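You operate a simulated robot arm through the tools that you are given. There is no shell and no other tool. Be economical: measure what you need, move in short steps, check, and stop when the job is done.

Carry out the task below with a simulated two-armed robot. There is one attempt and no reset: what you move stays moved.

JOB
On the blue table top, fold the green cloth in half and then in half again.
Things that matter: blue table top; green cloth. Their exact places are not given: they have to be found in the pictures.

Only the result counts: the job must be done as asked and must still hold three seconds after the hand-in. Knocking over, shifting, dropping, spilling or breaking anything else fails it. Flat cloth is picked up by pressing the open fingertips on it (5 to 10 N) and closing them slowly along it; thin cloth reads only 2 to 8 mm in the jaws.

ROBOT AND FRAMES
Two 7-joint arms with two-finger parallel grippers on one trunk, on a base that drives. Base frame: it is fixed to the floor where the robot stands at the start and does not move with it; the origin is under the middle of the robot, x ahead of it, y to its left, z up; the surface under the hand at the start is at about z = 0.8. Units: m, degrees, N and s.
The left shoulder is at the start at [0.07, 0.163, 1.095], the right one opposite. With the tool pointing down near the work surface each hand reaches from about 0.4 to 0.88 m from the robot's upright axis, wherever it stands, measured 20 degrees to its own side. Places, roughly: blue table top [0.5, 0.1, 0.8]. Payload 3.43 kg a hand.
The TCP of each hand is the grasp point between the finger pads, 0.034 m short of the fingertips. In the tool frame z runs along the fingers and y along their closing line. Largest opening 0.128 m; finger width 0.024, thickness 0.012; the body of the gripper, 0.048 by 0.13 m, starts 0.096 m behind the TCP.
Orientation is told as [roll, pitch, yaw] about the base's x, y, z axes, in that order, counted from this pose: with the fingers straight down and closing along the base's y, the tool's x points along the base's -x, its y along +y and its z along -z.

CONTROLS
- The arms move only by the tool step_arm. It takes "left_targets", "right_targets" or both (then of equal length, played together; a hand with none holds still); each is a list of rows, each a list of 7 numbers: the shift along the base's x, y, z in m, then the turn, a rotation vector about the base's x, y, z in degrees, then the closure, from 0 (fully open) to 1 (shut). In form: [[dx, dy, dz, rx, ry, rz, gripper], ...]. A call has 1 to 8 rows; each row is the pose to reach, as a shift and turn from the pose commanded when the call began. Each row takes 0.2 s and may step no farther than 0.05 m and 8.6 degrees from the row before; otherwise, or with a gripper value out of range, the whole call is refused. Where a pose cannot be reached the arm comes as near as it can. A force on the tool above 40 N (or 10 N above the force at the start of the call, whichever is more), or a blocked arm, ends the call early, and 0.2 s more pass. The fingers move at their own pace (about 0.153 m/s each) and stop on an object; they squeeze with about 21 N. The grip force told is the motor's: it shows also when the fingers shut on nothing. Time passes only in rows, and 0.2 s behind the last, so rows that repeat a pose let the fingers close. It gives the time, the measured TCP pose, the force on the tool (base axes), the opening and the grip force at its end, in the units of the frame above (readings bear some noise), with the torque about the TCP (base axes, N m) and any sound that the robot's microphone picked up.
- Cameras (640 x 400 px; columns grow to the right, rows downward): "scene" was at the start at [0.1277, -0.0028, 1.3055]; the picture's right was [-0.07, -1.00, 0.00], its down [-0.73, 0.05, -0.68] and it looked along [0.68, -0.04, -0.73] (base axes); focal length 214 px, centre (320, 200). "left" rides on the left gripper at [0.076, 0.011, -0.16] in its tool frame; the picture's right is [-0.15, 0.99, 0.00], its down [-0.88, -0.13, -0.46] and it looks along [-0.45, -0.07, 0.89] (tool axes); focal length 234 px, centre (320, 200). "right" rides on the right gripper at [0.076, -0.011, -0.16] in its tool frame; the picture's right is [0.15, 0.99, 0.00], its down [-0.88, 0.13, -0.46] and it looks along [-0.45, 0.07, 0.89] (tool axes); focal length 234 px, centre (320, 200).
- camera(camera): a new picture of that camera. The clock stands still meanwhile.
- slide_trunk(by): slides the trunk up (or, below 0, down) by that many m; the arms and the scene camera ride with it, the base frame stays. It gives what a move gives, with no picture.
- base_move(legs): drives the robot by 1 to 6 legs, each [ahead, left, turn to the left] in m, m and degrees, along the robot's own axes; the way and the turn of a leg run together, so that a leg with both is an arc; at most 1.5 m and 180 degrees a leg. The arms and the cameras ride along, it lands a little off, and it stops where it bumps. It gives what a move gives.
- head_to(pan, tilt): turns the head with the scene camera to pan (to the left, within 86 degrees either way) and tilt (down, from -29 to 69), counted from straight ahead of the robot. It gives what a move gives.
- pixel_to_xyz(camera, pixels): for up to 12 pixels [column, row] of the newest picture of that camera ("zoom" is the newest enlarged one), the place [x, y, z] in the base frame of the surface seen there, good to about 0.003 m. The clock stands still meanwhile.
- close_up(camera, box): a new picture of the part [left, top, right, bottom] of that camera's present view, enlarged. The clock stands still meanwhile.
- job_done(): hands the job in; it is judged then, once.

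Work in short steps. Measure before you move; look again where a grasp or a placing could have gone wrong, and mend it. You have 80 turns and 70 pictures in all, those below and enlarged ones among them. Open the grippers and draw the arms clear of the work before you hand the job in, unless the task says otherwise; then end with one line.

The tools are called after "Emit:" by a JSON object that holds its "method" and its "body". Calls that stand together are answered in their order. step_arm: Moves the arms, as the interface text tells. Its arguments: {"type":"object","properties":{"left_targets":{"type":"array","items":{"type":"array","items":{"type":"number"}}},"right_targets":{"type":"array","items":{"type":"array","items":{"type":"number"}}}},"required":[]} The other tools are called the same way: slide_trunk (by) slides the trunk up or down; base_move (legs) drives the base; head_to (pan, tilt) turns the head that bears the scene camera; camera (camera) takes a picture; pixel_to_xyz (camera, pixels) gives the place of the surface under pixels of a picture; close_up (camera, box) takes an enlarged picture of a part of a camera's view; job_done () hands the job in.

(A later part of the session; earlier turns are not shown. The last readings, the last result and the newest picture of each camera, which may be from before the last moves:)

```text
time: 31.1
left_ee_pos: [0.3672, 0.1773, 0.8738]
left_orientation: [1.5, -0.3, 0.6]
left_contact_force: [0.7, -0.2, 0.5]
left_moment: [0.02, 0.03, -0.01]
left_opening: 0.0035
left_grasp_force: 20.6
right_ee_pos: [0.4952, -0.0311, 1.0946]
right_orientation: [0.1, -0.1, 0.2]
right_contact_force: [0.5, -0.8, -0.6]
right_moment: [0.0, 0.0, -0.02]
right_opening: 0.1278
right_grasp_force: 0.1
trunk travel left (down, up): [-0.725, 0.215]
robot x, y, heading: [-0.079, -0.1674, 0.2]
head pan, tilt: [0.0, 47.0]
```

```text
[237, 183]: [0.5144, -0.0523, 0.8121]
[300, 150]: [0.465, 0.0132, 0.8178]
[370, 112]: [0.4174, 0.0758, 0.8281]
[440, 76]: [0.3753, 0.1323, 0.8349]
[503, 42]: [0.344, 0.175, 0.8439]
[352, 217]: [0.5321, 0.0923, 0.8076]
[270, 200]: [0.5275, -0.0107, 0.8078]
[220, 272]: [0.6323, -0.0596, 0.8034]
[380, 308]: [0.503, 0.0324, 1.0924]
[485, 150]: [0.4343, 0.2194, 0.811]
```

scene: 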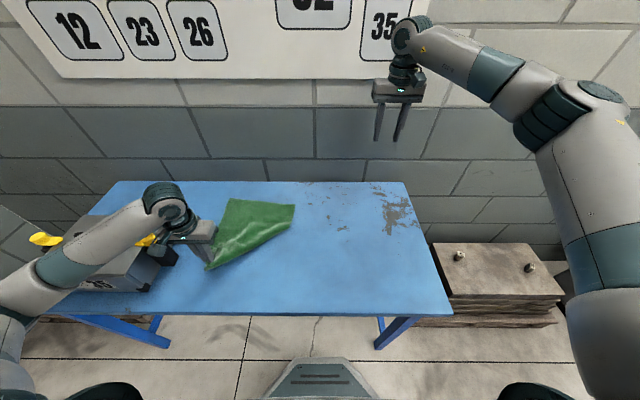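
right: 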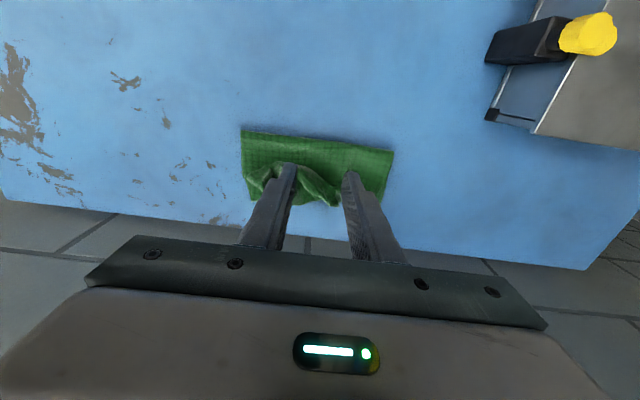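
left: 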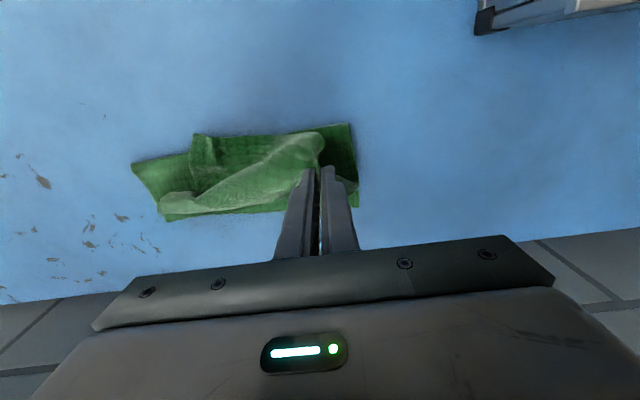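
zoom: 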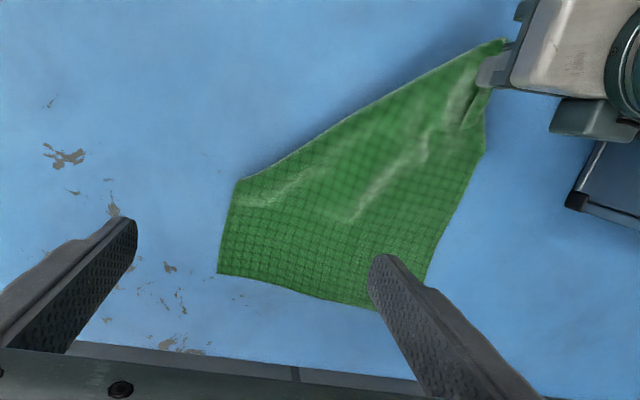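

Plan: right hand pinches the fold edge near (0.50,0.0), both hands lift high so the flap hangs free, then lay it down moving away so the flap opens toward the robot. Descend right hand.

Emit:
{"method": "step_arm", "body": {"right_targets": [[0.005, 0.02, -0.04, 0, 0, 0, 0.3], [0.005, 0.031, -0.085, 0, 0, 0, 0.65], [0.005, 0.031, -0.13, 0, 0, 0, 0.65], [0.005, 0.031, -0.175, 0, 0, 0, 0.65], [0.005, 0.031, -0.215, 0, 0, 0, 0.65], [0.005, 0.031, -0.24, 0, 0, 0, 0.65], [0.005, 0.031, -0.253, 0, 0, 0, 0.65], [0.005, 0.031, -0.256, 0, 0, 0, 0.65]]}}

Emit:
{"method": "camera", "body": {"camera": "right"}}

```text
time: 32.9
left_ee_pos: [0.3672, 0.1778, 0.873]
left_orientation: [1.4, -0.4, 0.6]
left_contact_force: [0.3, -0.3, -0.2]
left_moment: [0.0, 0.0, 0.0]
left_opening: 0.0033
left_grasp_force: 21.2
right_ee_pos: [0.4996, 0.0002, 0.8366]
right_orientation: [0.1, -0.1, 0.3]
right_contact_force: [-0.3, 0.1, 1.4]
right_moment: [-0.01, -0.03, 0.05]
right_opening: 0.0446
right_grasp_force: 0.0
trunk travel left (down, up): [-0.725, 0.215]
robot x, y, heading: [-0.0802, -0.1694, 0.5]
head pan, tilt: [0.0, 47.0]
```

```text
37 pictures are left
```

right: 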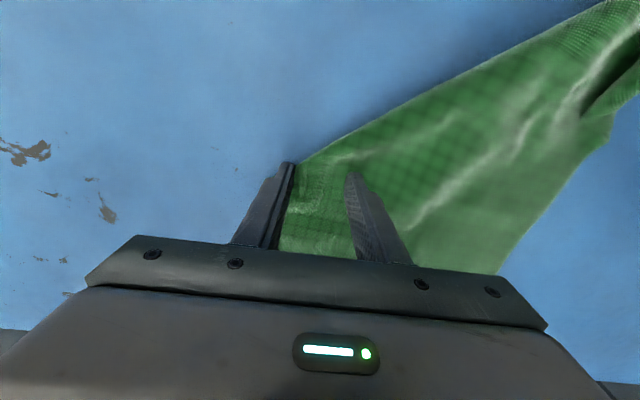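

Just in contact and right at the fold edge. Press a few mm more and close slowly.

Emit:
{"method": "step_arm", "body": {"right_targets": [[0, 0, -0.003, 0, 0, 0, 0.65], [0, 0, -0.003, 0, 0, 0, 0.72], [0, 0, -0.003, 0, 0, 0, 0.79], [0, 0, -0.003, 0, 0, 0, 0.86], [0, 0, -0.003, 0, 0, 0, 0.93], [0, 0, -0.003, 0, 0, 0, 1], [0, 0, -0.003, 0, 0, 0, 1], [0, 0, 0.01, 0, 0, 0, 1]]}}

```text
time: 34.7
left_ee_pos: [0.368, 0.1785, 0.8722]
left_orientation: [1.4, -0.4, 0.6]
left_contact_force: [0.1, 0.0, -0.2]
left_moment: [0.01, -0.04, -0.02]
left_opening: 0.0038
left_grasp_force: 20.7
right_ee_pos: [0.4998, -0.0001, 0.8445]
right_orientation: [-0.1, 0.0, 0.3]
right_contact_force: [-0.1, 0.0, 0.4]
right_moment: [0.0, -0.02, -0.01]
right_opening: 0.0036
right_grasp_force: 21.1
trunk travel left (down, up): [-0.725, 0.215]
robot x, y, heading: [-0.0813, -0.1674, 0.6]
head pan, tilt: [0.0, 47.0]
```

3.6 mm in the jaws. Lift both hands about 0.2 m.

Emit:
{"method": "step_arm", "body": {"left_targets": [[0, 0, 0.02, 0, 0, 0, 1], [0, 0, 0.05, 0, 0, 0, 1], [0, 0, 0.08, 0, 0, 0, 1], [0, 0, 0.11, 0, 0, 0, 1], [0, 0, 0.14, 0, 0, 0, 1], [0, 0, 0.165, 0, 0, 0, 1], [0, 0, 0.19, 0, 0, 0, 1], [0, 0, 0.19, 0, 0, 0, 1]], "right_targets": [[-0.01, 0, 0.03, 0, 0, 0, 1], [-0.02, 0, 0.06, 0, 0, 0, 1], [-0.03, 0, 0.09, 0, 0, 0, 1], [-0.04, 0, 0.12, 0, 0, 0, 1], [-0.05, 0, 0.15, 0, 0, 0, 1], [-0.06, 0, 0.18, 0, 0, 0, 1], [-0.07, 0, 0.215, 0, 0, 0, 1], [-0.07, 0, 0.215, 0, 0, 0, 1]]}}

Emit:
{"method": "camera", "body": {"camera": "scene"}}

Emit:
{"method": "close_up", "body": {"camera": "scene", "box": [160, 140, 360, 290]}}

```text
time: 36.5
left_ee_pos: [0.3708, 0.1785, 1.0607]
left_orientation: [1.4, -0.4, 0.6]
left_contact_force: [0.6, 0.2, 0.0]
left_moment: [-0.02, 0.01, 0.01]
left_opening: 0.0037
left_grasp_force: 21.3
right_ee_pos: [0.4289, 0.0028, 1.06]
right_orientation: [0.1, 0.0, 0.3]
right_contact_force: [0.4, 0.6, -0.3]
right_moment: [0.03, 0.04, 0.01]
right_opening: 0.0038
right_grasp_force: 21.3
trunk travel left (down, up): [-0.725, 0.215]
robot x, y, heading: [-0.0774, -0.1698, 0.5]
head pan, tilt: [0.0, 47.0]
```

```text
36 pictures are left
```

scene: 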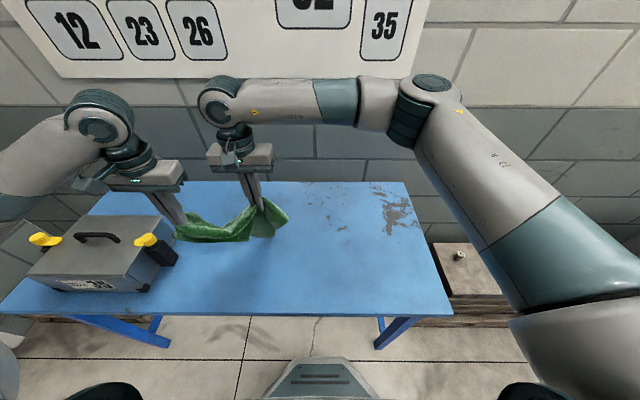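

```text
2.67 times, centred on (260, 215) of scene
```

zoom: 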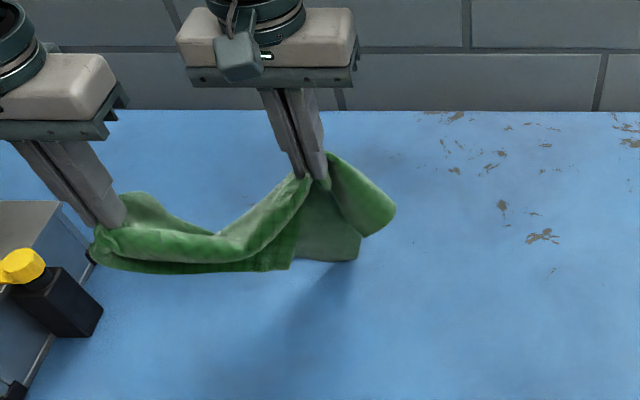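

The flap is hanging free now. Measuring hanging corners to identify which is which.

Emit:
{"method": "pixel_to_xyz", "body": {"camera": "zoom", "pixels": [[354, 255], [290, 266], [108, 264], [388, 222], [140, 202], [325, 230], [200, 262], [350, 175]]}}

Emit:
{"method": "camera", "body": {"camera": "right"}}

Emit:
{"method": "camera", "body": {"camera": "left"}}

```text
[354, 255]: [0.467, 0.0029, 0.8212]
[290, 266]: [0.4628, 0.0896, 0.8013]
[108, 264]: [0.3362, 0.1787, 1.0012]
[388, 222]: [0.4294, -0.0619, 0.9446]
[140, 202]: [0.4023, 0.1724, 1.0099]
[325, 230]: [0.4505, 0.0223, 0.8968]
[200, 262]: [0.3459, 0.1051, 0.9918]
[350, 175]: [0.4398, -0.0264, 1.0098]
```

```text
34 pictures are left
```

right: 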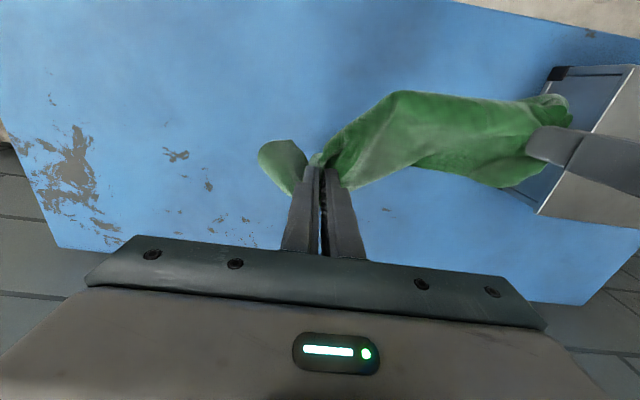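

```text
33 pictures are left
```

left: 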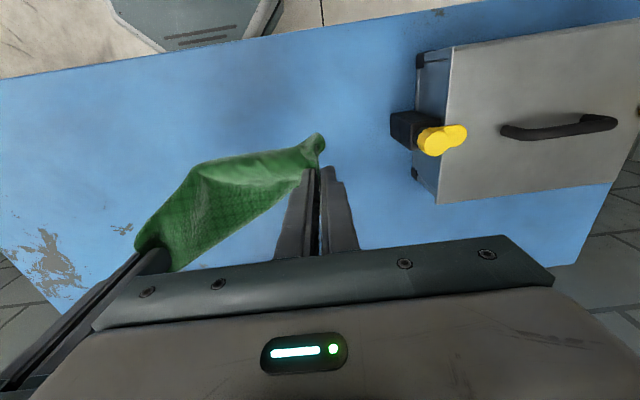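

The cloth is mostly airborne. More reliable: let it hang from the left corner alone, then take an adjacent hanging corner with the right hand. Release right and retract, raise left over the free middle of the table.

Emit:
{"method": "step_arm", "body": {"left_targets": [[0, 0, 0, 0, 0, 0, 1], [0.01, 0, 0.02, 0, 0, 0, 1], [0.02, -0.01, 0.06, 0, 0, 0, 1], [0.03, -0.03, 0.1, 0, 0, 0, 1], [0.04, -0.05, 0.14, 0, 0, 0, 1], [0.05, -0.075, 0.18, 0, 0, 0, 1], [0.06, -0.1, 0.22, 0, 0, 0, 1], [0.07, -0.12, 0.25, 0, 0, 0, 1]], "right_targets": [[0, 0, 0, 0, 0, 0, 0.5], [0, -0.01, 0.03, 0, 0, 0, 0.4], [0, -0.05, 0.04, 0, 0, 0, 0.4], [0, -0.095, 0.04, 0, 0, 0, 0.4], [0, -0.14, 0.04, 0, 0, 0, 0.4], [0, -0.18, 0.04, 0, 0, 0, 0.4], [0, -0.22, 0.04, 0, 0, 0, 0.4], [0, -0.25, 0.04, 0, 0, 0, 0.4]]}}

Emit:
{"method": "head_to", "body": {"pan": 15, "tilt": 30}}

Emit:
{"method": "camera", "body": {"camera": "scene"}}

```text
time: 38.3
left_ee_pos: [0.4369, 0.0556, 1.313]
left_orientation: [1.6, -0.4, 0.7]
left_contact_force: [-0.7, 0.7, -0.2]
left_moment: [0.05, -0.02, 0.04]
left_opening: 0.0034
left_grasp_force: 20.7
right_ee_pos: [0.4288, -0.2503, 1.1027]
right_orientation: [0.4, -0.1, 0.2]
right_contact_force: [0.3, -0.3, -1.0]
right_moment: [0.02, 0.01, -0.02]
right_opening: 0.0772
right_grasp_force: 0.0
trunk travel left (down, up): [-0.725, 0.215]
robot x, y, heading: [-0.0771, -0.1685, 0.3]
head pan, tilt: [0.0, 47.0]
```

```text
time: 39.1
left_ee_pos: [0.4364, 0.0594, 1.3112]
left_orientation: [1.5, -0.4, 0.6]
left_contact_force: [0.2, 0.3, -1.0]
left_moment: [-0.05, -0.02, 0.01]
left_opening: 0.0037
left_grasp_force: 20.4
right_ee_pos: [0.4285, -0.2476, 1.1036]
right_orientation: [0.1, -0.2, 0.3]
right_contact_force: [0.1, 0.0, 0.7]
right_moment: [-0.02, -0.02, 0.01]
right_opening: 0.077
right_grasp_force: 0.1
trunk travel left (down, up): [-0.725, 0.215]
robot x, y, heading: [-0.0826, -0.1706, 0.5]
head pan, tilt: [15.0, 30.0]
```

```text
32 pictures are left
```

scene: 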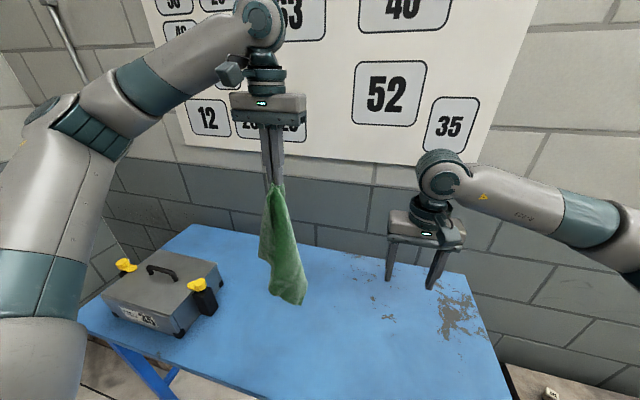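

The cloth hangs freely from one corner. Zoom on it to see the hanging corners.

Emit:
{"method": "close_up", "body": {"camera": "scene", "box": [210, 170, 350, 320]}}

Emit:
{"method": "camera", "body": {"camera": "right"}}

```text
2.67 times, centred on (280, 245) of scene
```

zoom: 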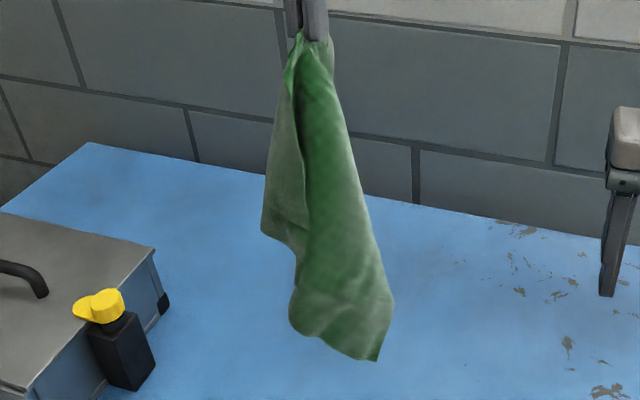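

```text
30 pictures are left
```

right: 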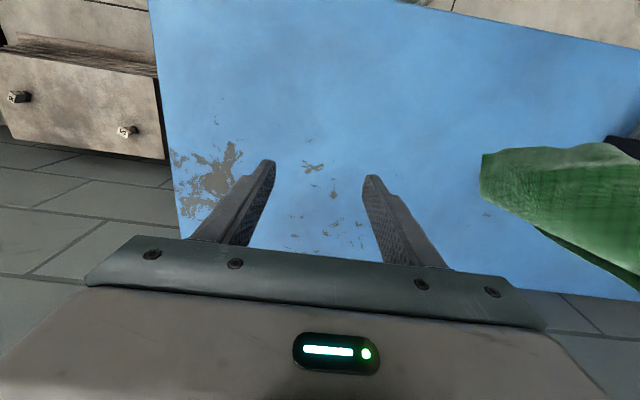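

Emit:
{"method": "pixel_to_xyz", "body": {"camera": "zoom", "pixels": [[374, 355], [388, 300], [295, 318], [268, 230], [345, 300], [330, 120], [345, 170], [365, 230], [320, 332]]}}

```text
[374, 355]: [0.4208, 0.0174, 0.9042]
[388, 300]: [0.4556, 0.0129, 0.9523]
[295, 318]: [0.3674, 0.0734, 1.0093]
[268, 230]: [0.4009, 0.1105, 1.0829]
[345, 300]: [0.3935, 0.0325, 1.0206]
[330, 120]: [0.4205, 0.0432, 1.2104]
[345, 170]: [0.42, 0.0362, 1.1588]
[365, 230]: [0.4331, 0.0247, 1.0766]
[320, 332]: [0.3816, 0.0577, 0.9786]
```

Looking from the left wrist camera as well to understand the drape.

Emit:
{"method": "close_up", "body": {"camera": "left", "box": [220, 60, 420, 260]}}

Emit:
{"method": "close_up", "body": {"camera": "scene", "box": [250, 180, 320, 310]}}

```text
2.00 times, centred on (320, 160) of left
```

zoom: 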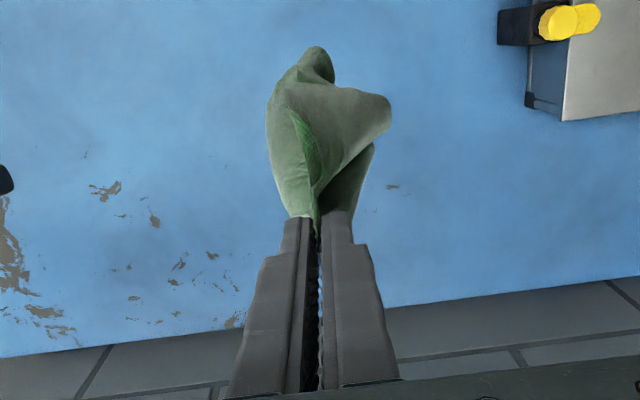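

```text
3.08 times, centred on (285, 245) of scene
```

zoom: 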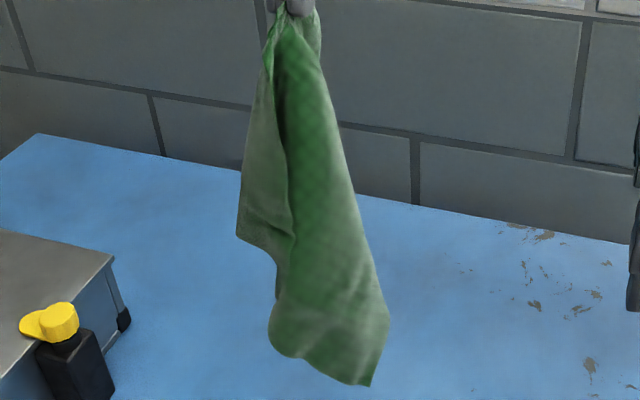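

Reading: lowest corner is the diagonal one; the adjacent corners are the left lobe (0.40,0.11,1.08) and the front lobe (0.37,0.07,1.0). I rotate the left hand about vertical so those point toward the right hand, and tilt the right hand to point left.

Emit:
{"method": "step_arm", "body": {"left_targets": [[0, 0, 0, 0, 0, 8, 1], [0, 0, 0, 0, 0, 16, 1], [0, 0, 0, 0, 0, 24, 1], [0, 0, 0, 0, 0, 32, 1], [0, 0, 0, 0, 0, 40, 1], [0, 0, 0, 0, 0, 48, 1], [0, 0, 0, 0, 0, 56, 1], [0, 0, 0, 0, 0, 64, 1]], "right_targets": [[0, 0, 0, 8, 0, 0, 0.2], [0, -0.01, 0, 16, 0, 0, 0], [0, -0.02, 0, 24, 0, 0, 0], [0, -0.02, 0, 32, 0, 0, 0], [0, -0.02, 0, 40, 0, 0, 0], [0, -0.02, 0, 48, 0, 0, 0], [0, -0.02, 0, 56, 0, 0, 0], [0, -0.02, 0, 64, 0, 0, 0]]}}

Emit:
{"method": "camera", "body": {"camera": "scene"}}

```text
time: 40.9
left_ee_pos: [0.4365, 0.058, 1.3094]
left_orientation: [1.6, -0.5, 64.8]
left_contact_force: [0.3, -0.7, -0.3]
left_moment: [0.0, -0.02, -0.04]
left_opening: 0.0036
left_grasp_force: 20.8
right_ee_pos: [0.4294, -0.2686, 1.1022]
right_orientation: [64.2, -0.4, 0.0]
right_contact_force: [0.0, 0.3, 0.0]
right_moment: [0.01, 0.02, -0.02]
right_opening: 0.1279
right_grasp_force: 0.0
trunk travel left (down, up): [-0.725, 0.215]
robot x, y, heading: [-0.0798, -0.167, 0.5]
head pan, tilt: [15.0, 30.0]
```

```text
27 pictures are left
```

scene: 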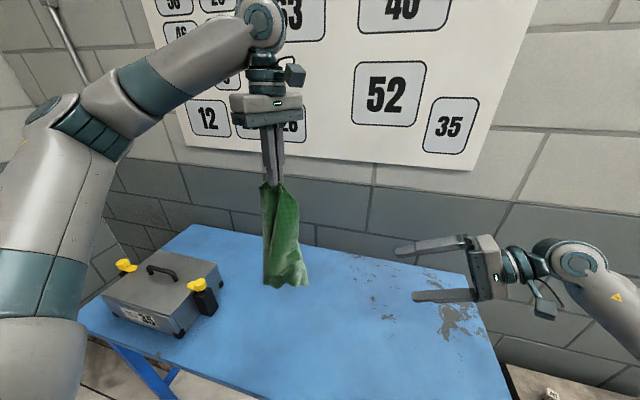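

Now the right fingers close vertically; I twist the right hand about its own axis so they close along x (a hanging sheet fits between them), and finish the left rotation.

Emit:
{"method": "step_arm", "body": {"right_targets": [[0, 0, 0, 0, 7.6, -3.7, 0], [0, 0, 0, 0, 15.2, -7.4, 0], [0, 0, 0, 0, 22.8, -11.1, 0], [0, 0, 0, 0, 30.4, -14.8, 0], [0, 0, 0, 0, 38, -18.5, 0], [0, 0, 0, 0, 45.6, -22.2, 0], [0, 0, 0, 0, 53.2, -25.9, 0], [0, 0, 0, 0, 60.8, -29.6, 0]]}}

Emit:
{"method": "camera", "body": {"camera": "right"}}

Emit:
{"method": "close_up", "body": {"camera": "scene", "box": [230, 170, 340, 310]}}

```text
time: 42.7
left_ee_pos: [0.4376, 0.0583, 1.3108]
left_orientation: [1.5, -0.5, 64.6]
left_contact_force: [0.4, 0.2, -1.0]
left_moment: [0.0, 0.02, -0.02]
left_opening: 0.0034
left_grasp_force: 20.7
right_ee_pos: [0.4293, -0.2684, 1.1026]
right_orientation: [38.2, 56.2, -46.5]
right_contact_force: [0.8, -1.0, -0.3]
right_moment: [0.0, -0.02, 0.0]
right_opening: 0.1281
right_grasp_force: 0.1
trunk travel left (down, up): [-0.725, 0.215]
robot x, y, heading: [-0.081, -0.1706, 0.4]
head pan, tilt: [15.0, 30.0]
```

```text
26 pictures are left
```

right: 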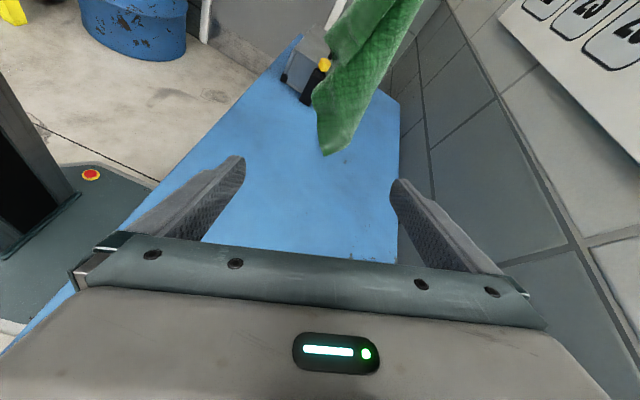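

```text
2.86 times, centred on (285, 240) of scene
```

zoom: 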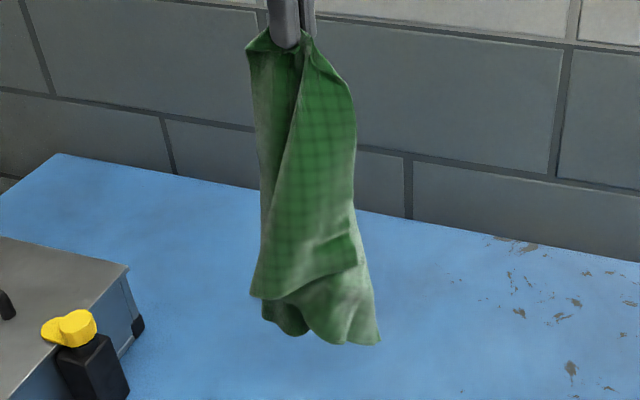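

Emit:
{"method": "pixel_to_xyz", "body": {"camera": "zoom", "pixels": [[254, 292], [354, 260], [376, 341], [270, 318], [252, 48], [345, 90], [305, 330], [350, 200], [305, 280]]}}

Emit:
{"method": "close_up", "body": {"camera": "right", "box": [250, 0, 450, 180]}}

```text
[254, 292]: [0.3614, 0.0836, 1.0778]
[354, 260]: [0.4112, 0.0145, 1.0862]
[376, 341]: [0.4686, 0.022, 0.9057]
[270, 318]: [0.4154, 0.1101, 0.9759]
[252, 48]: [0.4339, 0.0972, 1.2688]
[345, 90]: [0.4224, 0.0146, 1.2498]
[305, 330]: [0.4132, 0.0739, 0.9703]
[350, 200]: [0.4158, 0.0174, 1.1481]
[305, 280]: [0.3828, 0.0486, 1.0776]
```

```text
2.22 times, centred on (350, 90) of right
```

zoom: 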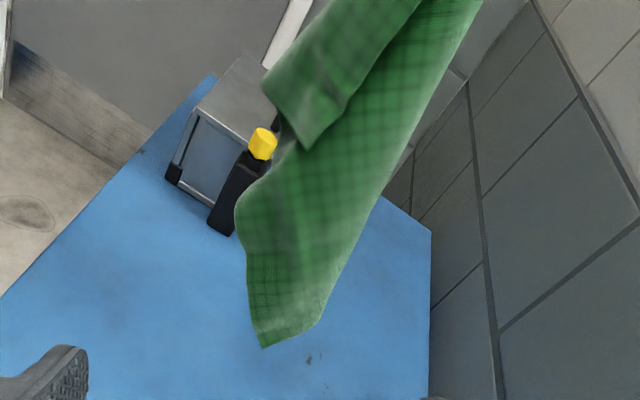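

Corner P1 = (0.411,0.0145,1.086) is an adjacent corner, exposed to the right hand. Approach it with ~45 mm opening, stop 4 cm short and look.

Emit:
{"method": "step_arm", "body": {"right_targets": [[-0.018, 0.04, 0.0045, 0, 0, 0, 0.65], [-0.018, 0.085, 0.0045, 0, 0, 0, 0.65], [-0.018, 0.13, 0.0045, 0, 0, 0, 0.65], [-0.018, 0.175, 0.0045, 0, 0, 0, 0.65], [-0.018, 0.21, 0.0045, 0, 0, 0, 0.65], [-0.018, 0.225, 0.0045, 0, 0, 0, 0.65]]}}

Emit:
{"method": "close_up", "body": {"camera": "right", "box": [220, 50, 420, 250]}}

Emit:
{"method": "close_up", "body": {"camera": "scene", "box": [230, 170, 370, 310]}}

```text
time: 44.1
left_ee_pos: [0.4379, 0.0575, 1.311]
left_orientation: [1.5, -0.5, 64.7]
left_contact_force: [0.5, -0.1, -0.6]
left_moment: [0.03, -0.01, -0.03]
left_opening: 0.0036
left_grasp_force: 20.6
right_ee_pos: [0.4117, -0.0425, 1.1062]
right_orientation: [38.3, 56.1, -46.5]
right_contact_force: [-0.4, 0.1, -0.8]
right_moment: [0.0, -0.04, 0.0]
right_opening: 0.045
right_grasp_force: 0.1
trunk travel left (down, up): [-0.725, 0.215]
robot x, y, heading: [-0.0799, -0.1666, 0.3]
head pan, tilt: [15.0, 30.0]
```

```text
2.00 times, centred on (320, 150) of right
```

zoom: 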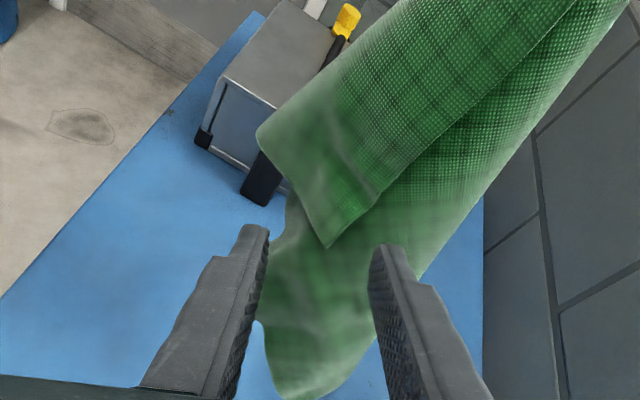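

```text
2.86 times, centred on (300, 240) of scene
```

zoom: 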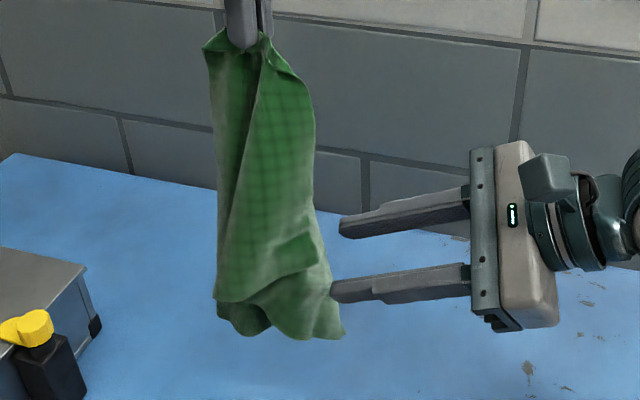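

The corner at (328,245) is right between the fingers. Advance 38 mm and close.

Emit:
{"method": "step_arm", "body": {"right_targets": [[0, 0.02, 0, 0, 0, 0, 0.7], [0, 0.038, 0.001, 0, 0, 0, 0.72], [0, 0.038, 0.001, 0, 0, 0, 0.85], [0, 0.038, 0.001, 0, 0, 0, 1], [0, 0.038, 0.001, 0, 0, 0, 1], [0, 0.038, 0.001, 0, 0, 0, 1]]}}

Emit:
{"method": "close_up", "body": {"camera": "right", "box": [220, 50, 420, 250]}}

```text
time: 45.5
left_ee_pos: [0.437, 0.059, 1.3103]
left_orientation: [1.5, -0.5, 64.6]
left_contact_force: [0.1, 0.4, -0.6]
left_moment: [-0.01, 0.0, -0.03]
left_opening: 0.0033
left_grasp_force: 21.2
right_ee_pos: [0.4111, -0.0052, 1.1078]
right_orientation: [38.3, 55.9, -46.4]
right_contact_force: [0.1, 0.6, -0.8]
right_moment: [0.03, -0.01, -0.01]
right_opening: 0.0018
right_grasp_force: 20.6
trunk travel left (down, up): [-0.725, 0.215]
robot x, y, heading: [-0.0825, -0.1672, 0.3]
head pan, tilt: [15.0, 30.0]
```

```text
2.00 times, centred on (320, 150) of right
```

zoom: 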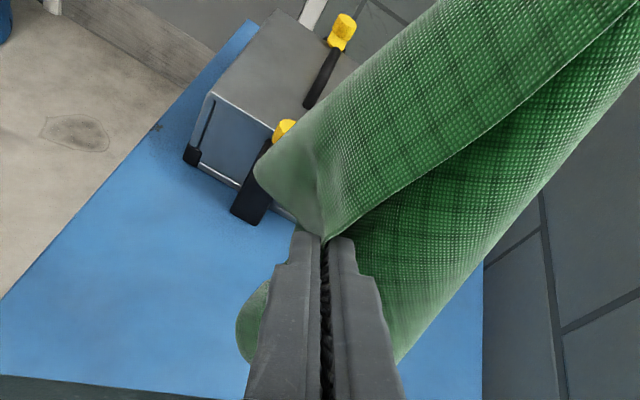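

Got the corner (single layer). Spread and raise the right hand to stretch that edge.

Emit:
{"method": "step_arm", "body": {"right_targets": [[0, -0.02, 0.02, 0, 0, 0, 1], [0.005, -0.04, 0.045, 0, 0, 0, 1], [0.01, -0.065, 0.07, 0, 0, 0, 1], [0.015, -0.09, 0.095, 0, 0, 0, 1], [0.02, -0.12, 0.12, 0, 0, 0, 1], [0.026, -0.145, 0.145, 0, 0, 0, 1], [0.026, -0.165, 0.152, 0, 0, 0, 1], [0.026, -0.175, 0.155, 0, 0, 0, 1]]}}

Emit:
{"method": "camera", "body": {"camera": "scene"}}

```text
time: 47.3
left_ee_pos: [0.4372, 0.0578, 1.311]
left_orientation: [1.4, -0.3, 64.5]
left_contact_force: [-0.2, -6.3, 0.0]
left_moment: [-0.22, 0.0, 0.03]
left_opening: 0.0036
left_grasp_force: 20.8
right_ee_pos: [0.4384, -0.18, 1.2641]
right_orientation: [38.4, 56.0, -46.4]
right_contact_force: [-0.1, 5.7, -0.3]
right_moment: [-0.02, 0.01, -0.04]
right_opening: 0.002
right_grasp_force: 21.5
trunk travel left (down, up): [-0.725, 0.215]
robot x, y, heading: [-0.0786, -0.1702, 0.6]
head pan, tilt: [15.0, 30.0]
```

```text
20 pictures are left
```

scene: 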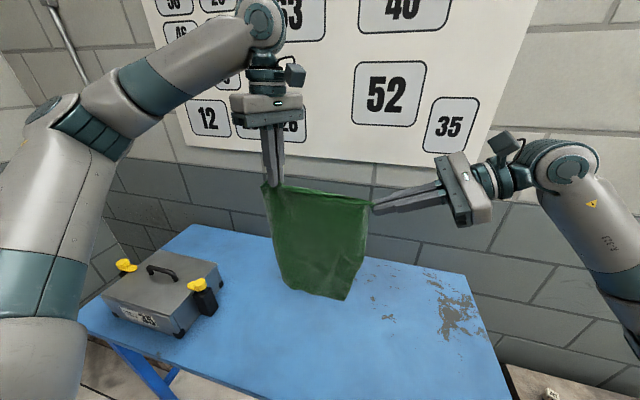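

Excellent: the cloth hangs flat from two adjacent corners. Plan: lower it, touch the bottom edge at x≈0.55, lay the lower half toward the robot, then bring the held edge back over the bottom edge. First move to x≈0.55 and down, making the right hand steeper.

Emit:
{"method": "step_arm", "body": {"left_targets": [[0.014, 0, -0.016, 0, 0, 0, 1], [0.028, 0, -0.032, 0, 0, 0, 1], [0.042, 0, -0.048, 0, 0, 0, 1], [0.056, 0, -0.064, 0, 0, 0, 1], [0.07, 0, -0.08, 0, 0, 0, 1], [0.085, 0, -0.096, 0, 0, 0, 1], [0.1, 0, -0.112, 0, 0, 0, 1], [0.113, 0, -0.12, 0, 0, 0, 1]], "right_targets": [[0.014, 0.004, -0.014, -4, 0, 0, 1], [0.028, 0.007, -0.029, -8, 0, 0, 1], [0.042, 0.009, -0.043, -12, 0, 0, 1], [0.056, 0.011, -0.058, -16, 0, 0, 1], [0.07, 0.013, -0.072, -20, 0, 0, 1], [0.085, 0.015, -0.086, -24, 0, 0, 1], [0.1, 0.016, -0.1, -28, 0, 0, 1], [0.113, 0.017, -0.107, -30, 0, 0, 1]]}}

Emit:
{"method": "head_to", "body": {"pan": 5, "tilt": 42}}

Emit:
{"method": "camera", "body": {"camera": "scene"}}

```text
time: 49.1
left_ee_pos: [0.552, 0.0579, 1.1908]
left_orientation: [1.5, -0.4, 64.6]
left_contact_force: [0.0, -0.5, -0.3]
left_moment: [0.01, 0.04, -0.03]
left_opening: 0.0037
left_grasp_force: 21.1
right_ee_pos: [0.5506, -0.1632, 1.1549]
right_orientation: [14.5, 30.9, -63.3]
right_contact_force: [0.6, 0.2, -0.3]
right_moment: [0.04, -0.01, -0.01]
right_opening: 0.0018
right_grasp_force: 21.6
trunk travel left (down, up): [-0.725, 0.215]
robot x, y, heading: [-0.0844, -0.1684, 0.5]
head pan, tilt: [15.0, 30.0]
```

```text
time: 49.8
left_ee_pos: [0.5503, 0.057, 1.1909]
left_orientation: [1.6, -0.5, 64.6]
left_contact_force: [-0.5, -0.5, -0.3]
left_moment: [-0.02, -0.01, -0.03]
left_opening: 0.0036
left_grasp_force: 20.9
right_ee_pos: [0.5506, -0.163, 1.1559]
right_orientation: [14.6, 31.0, -63.2]
right_contact_force: [-0.1, -0.5, -1.2]
right_moment: [0.02, 0.03, -0.02]
right_opening: 0.0021
right_grasp_force: 20.8
trunk travel left (down, up): [-0.725, 0.215]
robot x, y, heading: [-0.0804, -0.1661, 0.1]
head pan, tilt: [5.0, 42.0]
```

```text
19 pictures are left
```

scene: 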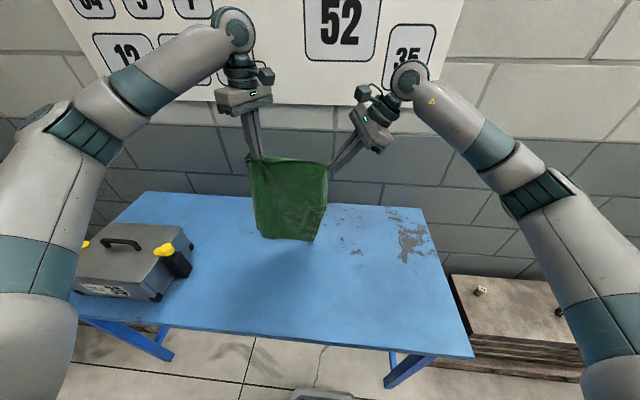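

Emit:
{"method": "pixel_to_xyz", "body": {"camera": "scene", "pixels": [[262, 232], [313, 239], [288, 236], [250, 158], [328, 168], [257, 200], [322, 205]]}}

Emit:
{"method": "close_up", "body": {"camera": "scene", "box": [230, 130, 350, 250]}}

```text
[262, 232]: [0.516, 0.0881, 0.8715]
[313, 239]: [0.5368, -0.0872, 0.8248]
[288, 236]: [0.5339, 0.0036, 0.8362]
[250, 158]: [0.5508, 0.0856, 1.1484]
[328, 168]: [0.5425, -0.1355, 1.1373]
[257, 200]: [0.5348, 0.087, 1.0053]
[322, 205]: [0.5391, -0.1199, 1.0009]
```

```text
3.33 times, centred on (290, 190) of scene
```

zoom: 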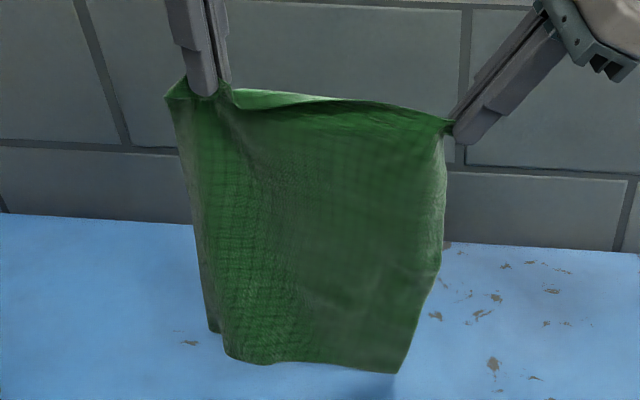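

The left margin curls back because the left jaws are rotated; I turn the left hand +28° so its jaw plane lies in the sheet's plane, level the right, and shift 0.11 ahead.

Emit:
{"method": "step_arm", "body": {"left_targets": [[0.015, 0, 0, 0, 0, 7, 1], [0.03, 0, 0, 0, 0, 14, 1], [0.05, 0, 0, 0, 0, 21, 1], [0.07, 0, 0, 0, 0, 28, 1], [0.09, 0, 0, 0, 0, 28, 1], [0.11, 0.003, 0, 0, 0, 28, 1], [0.11, 0.003, -0.01, 0, 0, 28, 1]], "right_targets": [[0.015, 0, 0.005, 0, 0, 0, 1], [0.03, 0, 0.01, 0, 0, 0, 1], [0.05, 0, 0.015, 0, 0, 0, 1], [0.07, -0.003, 0.02, 0, 0, 0, 1], [0.09, -0.005, 0.022, 0, 0, 0, 1], [0.11, -0.006, 0.025, 0, 0, 0, 1], [0.11, -0.006, 0.015, 0, 0, 0, 1]]}}

Emit:
{"method": "close_up", "body": {"camera": "scene", "box": [220, 100, 360, 240]}}

```text
time: 51.4
left_ee_pos: [0.6621, 0.0606, 1.1815]
left_orientation: [1.5, -0.5, 92.6]
left_contact_force: [-0.5, -2.4, -0.4]
left_moment: [-0.09, 0.02, -0.04]
left_opening: 0.0035
left_grasp_force: 21.2
right_ee_pos: [0.6614, -0.1698, 1.1699]
right_orientation: [14.6, 31.0, -63.3]
right_contact_force: [-0.1, 2.0, 0.1]
right_moment: [0.05, 0.02, -0.07]
right_opening: 0.0022
right_grasp_force: 20.4
trunk travel left (down, up): [-0.725, 0.215]
robot x, y, heading: [-0.0817, -0.1719, 0.3]
head pan, tilt: [5.0, 42.0]
```

```text
2.86 times, centred on (290, 170) of scene
```

zoom: 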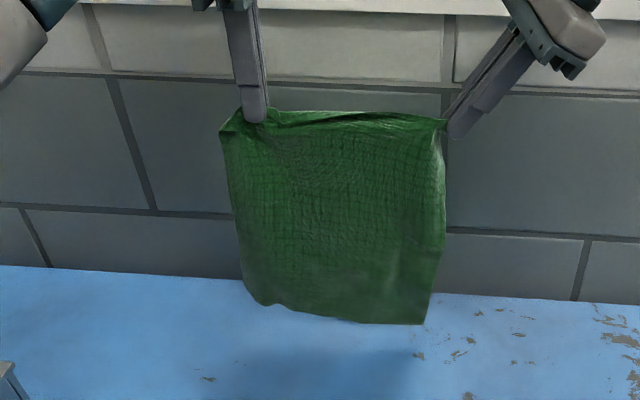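

The cloth is hanging flat and rectangular. Lay it: touch down and draw the held edge toward the robot.

Emit:
{"method": "step_arm", "body": {"left_targets": [[0, 0, -0.03, 0, 0, 0, 1], [-0.015, 0, -0.06, 0, 0, 0, 1], [-0.04, 0, -0.09, 0, 0, 0, 1], [-0.07, 0, -0.12, 0, 0, 0, 1], [-0.105, 0, -0.15, 0, 0, 0, 1], [-0.14, 0, -0.175, 0, 0, 0, 1], [-0.175, 0, -0.2, 0, 0, 0, 1], [-0.21, 0, -0.225, 0, 0, 0, 1]], "right_targets": [[0, 0, -0.03, 0, 0, 0, 1], [-0.015, 0, -0.06, 0, 0, 0, 1], [-0.04, 0, -0.09, 0, 0, 0, 1], [-0.07, 0, -0.12, 0, 0, 0, 1], [-0.105, 0, -0.15, 0, 0, 0, 1], [-0.14, 0, -0.175, 0, 0, 0, 1], [-0.175, 0, -0.2, 0, 0, 0, 1], [-0.21, 0, -0.225, 0, 0, 0, 1]]}}

Emit:
{"method": "camera", "body": {"camera": "scene"}}

```text
time: 53.2
left_ee_pos: [0.4517, 0.061, 0.954]
left_orientation: [1.4, -0.4, 92.5]
left_contact_force: [-0.5, -3.0, 0.7]
left_moment: [-0.14, -0.02, -0.03]
left_opening: 0.0035
left_grasp_force: 21.1
right_ee_pos: [0.4491, -0.1703, 0.9471]
right_orientation: [14.6, 31.0, -63.2]
right_contact_force: [0.6, 3.0, -0.5]
right_moment: [0.02, -0.03, -0.04]
right_opening: 0.002
right_grasp_force: 21.2
trunk travel left (down, up): [-0.725, 0.215]
robot x, y, heading: [-0.079, -0.1716, 0.2]
head pan, tilt: [5.0, 42.0]
```

```text
16 pictures are left
```

scene: 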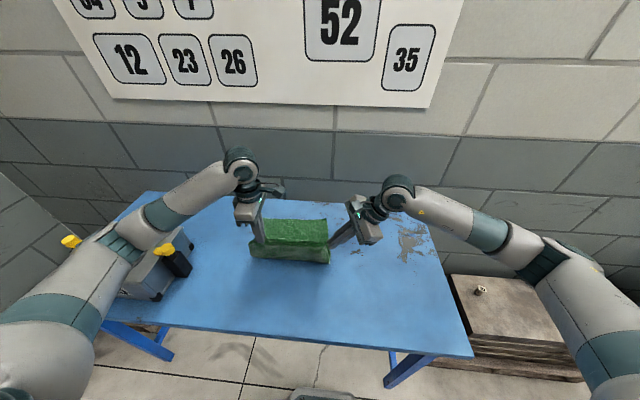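

Half of the cloth is laid with the held edge above it — I can fold straight from here by returning the held edge over the far edge. Measure the far edge first.

Emit:
{"method": "pixel_to_xyz", "body": {"camera": "scene", "pixels": [[267, 220], [326, 220], [296, 220], [250, 250], [329, 255], [252, 257], [329, 263], [300, 235]]}}

Emit:
{"method": "close_up", "body": {"camera": "scene", "box": [220, 190, 360, 280]}}

```text
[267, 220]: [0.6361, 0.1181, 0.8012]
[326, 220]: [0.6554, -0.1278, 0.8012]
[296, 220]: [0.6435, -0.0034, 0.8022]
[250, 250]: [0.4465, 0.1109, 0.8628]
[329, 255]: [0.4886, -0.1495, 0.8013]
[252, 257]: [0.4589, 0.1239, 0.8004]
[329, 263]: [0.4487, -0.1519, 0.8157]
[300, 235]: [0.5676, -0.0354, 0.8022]
```

```text
4.44 times, centred on (290, 235) of scene
```

zoom: 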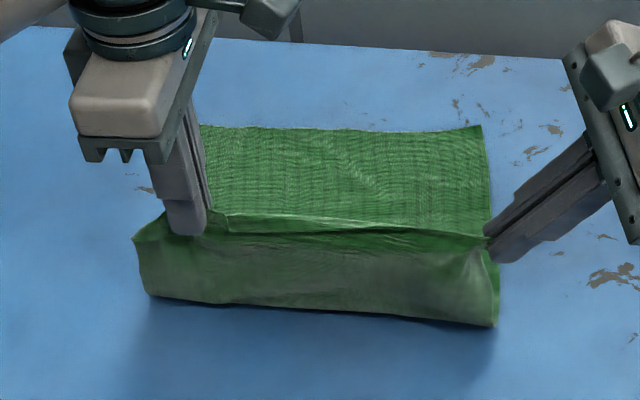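

Perfect state. Far edge at x≈0.636 (left) / 0.655 (right). Carry the held edge back over to it and lower.

Emit:
{"method": "step_arm", "body": {"left_targets": [[0.045, 0, 0.005, 0, 0, 0, 1], [0.085, 0.001, -0.005, 0, 0, 0, 1], [0.115, 0.003, -0.02, 0, 0, 0, 1], [0.14, 0.005, -0.04, 0, 0, 0, 1], [0.157, 0.006, -0.06, 0, 0, 0, 1], [0.168, 0.006, -0.08, 0, 0, 0, 1], [0.176, 0.006, -0.1, 0, 0, 0, 1], [0.177, 0.006, -0.106, 0, 0, 0, 1]], "right_targets": [[0.046, 0.003, 0.005, 0, 0, 0, 1], [0.09, 0.006, -0.005, 0, 0, 0, 1], [0.122, 0.009, -0.02, 0, 0, 0, 1], [0.149, 0.011, -0.04, 0, 0, 0, 1], [0.168, 0.012, -0.06, 0, 0, 0, 1], [0.182, 0.012, -0.08, 0, 0, 0, 1], [0.194, 0.012, -0.1, 0, 0, 0, 1], [0.195, 0.012, -0.104, 0, 0, 0, 1]]}}

Emit:
{"method": "close_up", "body": {"camera": "scene", "box": [220, 180, 360, 270]}}

```text
time: 55.0
left_ee_pos: [0.6288, 0.0676, 0.8488]
left_orientation: [1.4, -0.4, 92.5]
left_contact_force: [0.0, -0.2, 0.2]
left_moment: [-0.07, -0.02, -0.05]
left_opening: 0.0035
left_grasp_force: 21.1
right_ee_pos: [0.6456, -0.1572, 0.8415]
right_orientation: [14.7, 30.9, -63.2]
right_contact_force: [-0.1, 0.5, 1.0]
right_moment: [0.01, -0.02, -0.03]
right_opening: 0.0018
right_grasp_force: 21.2
trunk travel left (down, up): [-0.725, 0.215]
robot x, y, heading: [-0.0809, -0.1669, 0.5]
head pan, tilt: [5.0, 42.0]
```

```text
4.44 times, centred on (290, 225) of scene
```

zoom: 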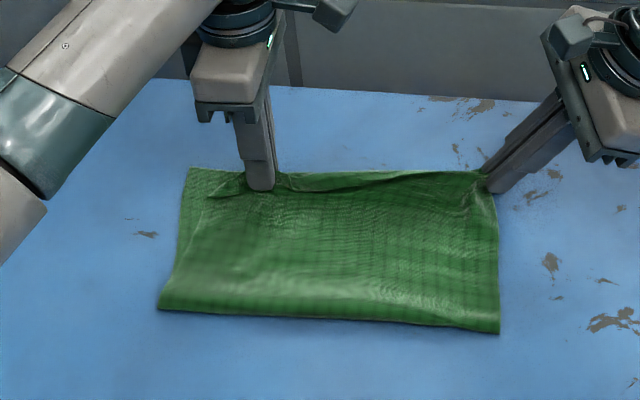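

Very good fold. Nudge left +8 mm ahead, then open gently, and lift the hands straight up/away.

Emit:
{"method": "step_arm", "body": {"left_targets": [[0.008, 0.003, -0.002, 0, 0, 0, 1], [0.008, 0.003, -0.004, 0, 0, 0, 0.95], [0.008, 0.003, -0.004, 0, 0, 0, 0.85], [0.008, 0.003, -0.002, 0, 0, 0, 0.75], [0.008, 0.003, 0.02, 0, 0, 0, 0.75], [0.008, 0.003, 0.06, 0, 0, 0, 0.75], [0.008, 0.003, 0.1, 0, 0, 0, 0.75], [0.0, 0.003, 0.14, 0, 0, 0, 0.75]], "right_targets": [[0.0, 0, 0, 0, 0, 0, 1], [0.0, 0, 0, 0, 0, 0, 0.95], [0, 0, 0, 0, 0, 0, 0.85], [0, 0, 0, 0, 0, 0, 0.75], [0, -0.012, 0.018, 0, 0, 0, 0.75], [0, -0.035, 0.055, 0, 0, 0, 0.75], [0, -0.06, 0.09, 0, 0, 0, 0.75], [0, -0.09, 0.12, 0, 0, 0, 0.75]]}}

Emit:
{"method": "close_up", "body": {"camera": "scene", "box": [220, 180, 360, 270]}}

```text
time: 56.8
left_ee_pos: [0.6252, 0.0712, 0.9924]
left_orientation: [1.4, -0.5, 92.5]
left_contact_force: [0.1, -1.3, 0.3]
left_moment: [0.02, -0.02, 0.01]
left_opening: 0.0321
left_grasp_force: 0.1
right_ee_pos: [0.6455, -0.2501, 0.9638]
right_orientation: [14.7, 30.9, -63.2]
right_contact_force: [-0.8, -0.8, -0.5]
right_moment: [0.01, -0.03, -0.03]
right_opening: 0.0318
right_grasp_force: 0.2
trunk travel left (down, up): [-0.725, 0.215]
robot x, y, heading: [-0.08, -0.168, 0.5]
head pan, tilt: [5.0, 42.0]
```

```text
4.44 times, centred on (290, 225) of scene
```

zoom: 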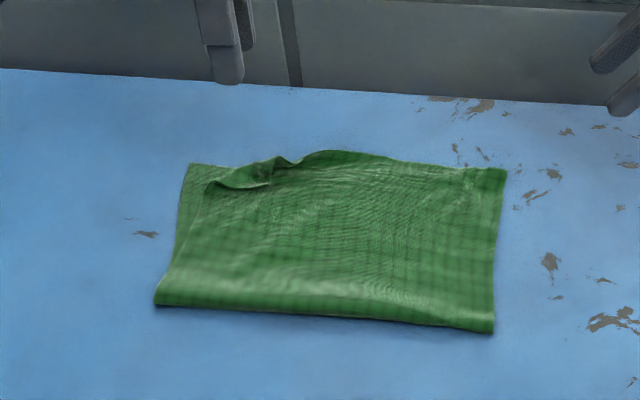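

The first fold is good (x≈0.46–0.65, y≈−0.14–0.12). For the second, perpendicular fold (right edge onto the left edge) the two hands must be apart along x, so I move the base right and turn it 30° left.

Emit:
{"method": "base_move", "body": {"legs": [[0.02, -0.22, 0], [0, 0, 30]]}}

Emit:
{"method": "step_arm", "body": {"left_targets": [[0, 0, 0.03, 0, 0, -8.5, 0.69], [0, 0, 0.06, 0, 0, -17, 0.69], [0, 0, 0.08, 0, 0, -25.5, 0.69], [0, 0, 0.08, 0, 0, -34, 0.69], [0, 0, 0.08, 0, 0, -42.5, 0.69], [0, 0, 0.08, 0, 0, -51, 0.69], [0, 0, 0.08, 0, 0, -59.5, 0.69], [0, 0, 0.08, 0, 0, -68, 0.69]], "right_targets": [[0, 0, 0.03, -3.4, -3.9, 5.4, 0.69], [0, 0, 0.05, -6.9, -7.7, 10.9, 0.69], [0, -0.01, 0.06, -10.3, -11.6, 16.3, 0.69], [0, -0.02, 0.06, -13.7, -15.5, 21.7, 0.69], [0, -0.02, 0.06, -17.2, -19.4, 27.2, 0.69], [0, -0.02, 0.06, -20.6, -23.2, 32.6, 0.69], [0, -0.02, 0.06, -22.9, -25.8, 36.2, 0.69], [0, -0.02, 0.06, -22.9, -25.8, 36.2, 0.69]]}}

```text
time: 60.0
left_ee_pos: [0.431, 0.1779, 0.9893]
left_orientation: [1.4, -0.4, 122.9]
left_contact_force: [0.4, 0.4, 0.3]
left_moment: [-0.02, 0.04, -0.01]
left_opening: 0.032
left_grasp_force: 0.1
right_ee_pos: [0.6095, -0.0891, 0.9633]
right_orientation: [14.6, 31.0, -33.0]
right_contact_force: [-0.2, 0.0, 0.1]
right_moment: [0.0, 0.01, 0.03]
right_opening: 0.0321
right_grasp_force: 0.0
trunk travel left (down, up): [-0.725, 0.215]
robot x, y, heading: [-0.058, -0.386, 30.8]
head pan, tilt: [5.0, 42.0]
```

```text
time: 61.8
left_ee_pos: [0.433, 0.1769, 1.0705]
left_orientation: [1.5, -0.4, 54.6]
left_contact_force: [-0.5, 1.0, 0.4]
left_moment: [0.01, 0.0, 0.01]
left_opening: 0.0399
left_grasp_force: 0.1
right_ee_pos: [0.6086, -0.1085, 1.0218]
right_orientation: [-0.2, 0.0, 0.2]
right_contact_force: [-0.3, -0.2, -0.1]
right_moment: [0.0, -0.04, -0.01]
right_opening: 0.0398
right_grasp_force: 0.0
trunk travel left (down, up): [-0.725, 0.215]
robot x, y, heading: [-0.0586, -0.3868, 30.8]
head pan, tilt: [5.0, 42.0]
```

Right hand is vertical. Finish the left yaw and aim the head at the cloth.

Emit:
{"method": "step_arm", "body": {"left_targets": [[0, 0, 0, 0, 0, -8.5, 0.69], [0, 0, 0, 0, 0, -17, 0.69], [0, 0, 0, 0, 0, -25.5, 0.69], [0, 0, 0, 0, 0, -34, 0.69], [0, 0, 0, 0, 0, -42.5, 0.69], [0, 0, 0, 0, 0, -51, 0.69], [0, 0, 0, -1.4, 0.4, -54.5, 0.69]], "right_targets": [[0, -0.04, 0, 0, 0, 0, 0.69], [0, -0.08, 0, 0, 0, 0, 0.69], [0, -0.12, 0, 0, 0, 0, 0.69], [0, -0.12, 0, 0, 0, 0, 0.69], [0, -0.12, 0, 0, 0, 0, 0.69], [0, -0.12, 0, 0, 0, 0, 0.69], [0, -0.12, 0, 0, 0, 0, 0.69]]}}

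Emit:
{"method": "head_to", "body": {"pan": 0, "tilt": 47}}

Emit:
{"method": "camera", "body": {"camera": "scene"}}

```text
time: 63.4
left_ee_pos: [0.432, 0.1783, 1.0698]
left_orientation: [0.4, 0.5, 0.4]
left_contact_force: [0.3, 0.4, 0.4]
left_moment: [0.0, 0.01, 0.01]
left_opening: 0.0397
left_grasp_force: 0.1
right_ee_pos: [0.6102, -0.2304, 1.0217]
right_orientation: [-0.2, 0.3, 0.1]
right_contact_force: [-0.6, -0.7, -0.2]
right_moment: [0.02, 0.03, -0.01]
right_opening: 0.0396
right_grasp_force: 0.1
trunk travel left (down, up): [-0.725, 0.215]
robot x, y, heading: [-0.0557, -0.3851, 30.7]
head pan, tilt: [5.0, 42.0]
```

```text
time: 64.0
left_ee_pos: [0.4316, 0.1772, 1.0706]
left_orientation: [0.5, 0.6, 0.4]
left_contact_force: [0.3, -0.2, 0.1]
left_moment: [0.02, 0.01, 0.01]
left_opening: 0.0396
left_grasp_force: 0.0
right_ee_pos: [0.6087, -0.2301, 1.0215]
right_orientation: [-0.2, 0.1, 0.3]
right_contact_force: [0.2, 0.0, -0.2]
right_moment: [0.02, 0.01, -0.01]
right_opening: 0.0399
right_grasp_force: 0.1
trunk travel left (down, up): [-0.725, 0.215]
robot x, y, heading: [-0.0603, -0.3826, 30.5]
head pan, tilt: [0.0, 47.0]
```

```text
12 pictures are left
```

scene: 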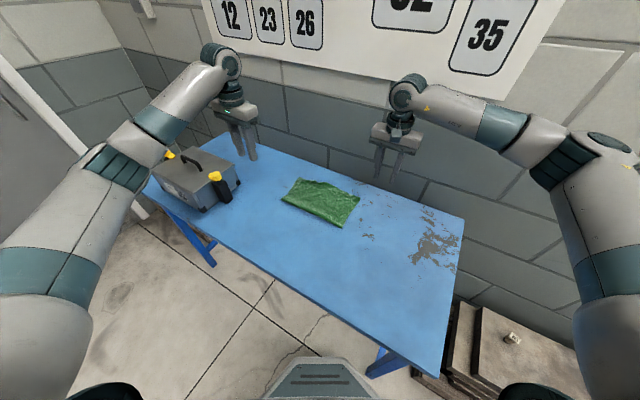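

Cloth corners at (282,198), (301,178), (359,198), (343,227). Zoom and measure.

Emit:
{"method": "close_up", "body": {"camera": "scene", "box": [270, 165, 375, 235]}}

Emit:
{"method": "pixel_to_xyz", "body": {"camera": "zoom", "pixels": [[75, 202], [190, 85], [545, 200], [445, 375], [495, 285], [520, 240], [470, 330], [260, 290], [350, 130], [130, 145]]}}

```text
5.71 times, centred on (322, 200) of scene
```

zoom: 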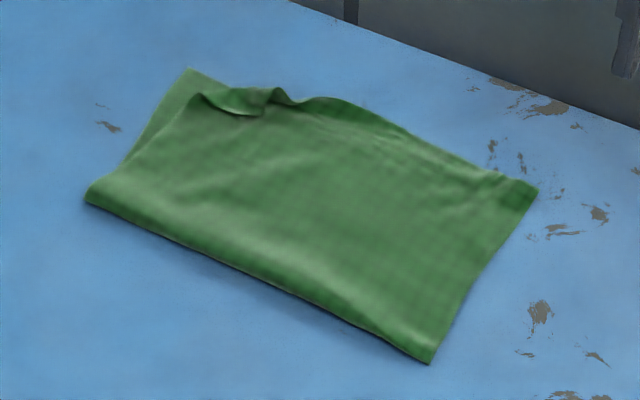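

```text
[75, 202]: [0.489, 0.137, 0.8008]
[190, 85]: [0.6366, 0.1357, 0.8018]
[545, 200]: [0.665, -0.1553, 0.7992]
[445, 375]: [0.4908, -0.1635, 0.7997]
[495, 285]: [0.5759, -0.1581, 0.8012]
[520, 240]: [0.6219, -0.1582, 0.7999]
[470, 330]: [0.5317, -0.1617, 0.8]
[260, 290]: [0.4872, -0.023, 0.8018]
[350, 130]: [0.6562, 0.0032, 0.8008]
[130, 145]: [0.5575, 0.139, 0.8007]
```

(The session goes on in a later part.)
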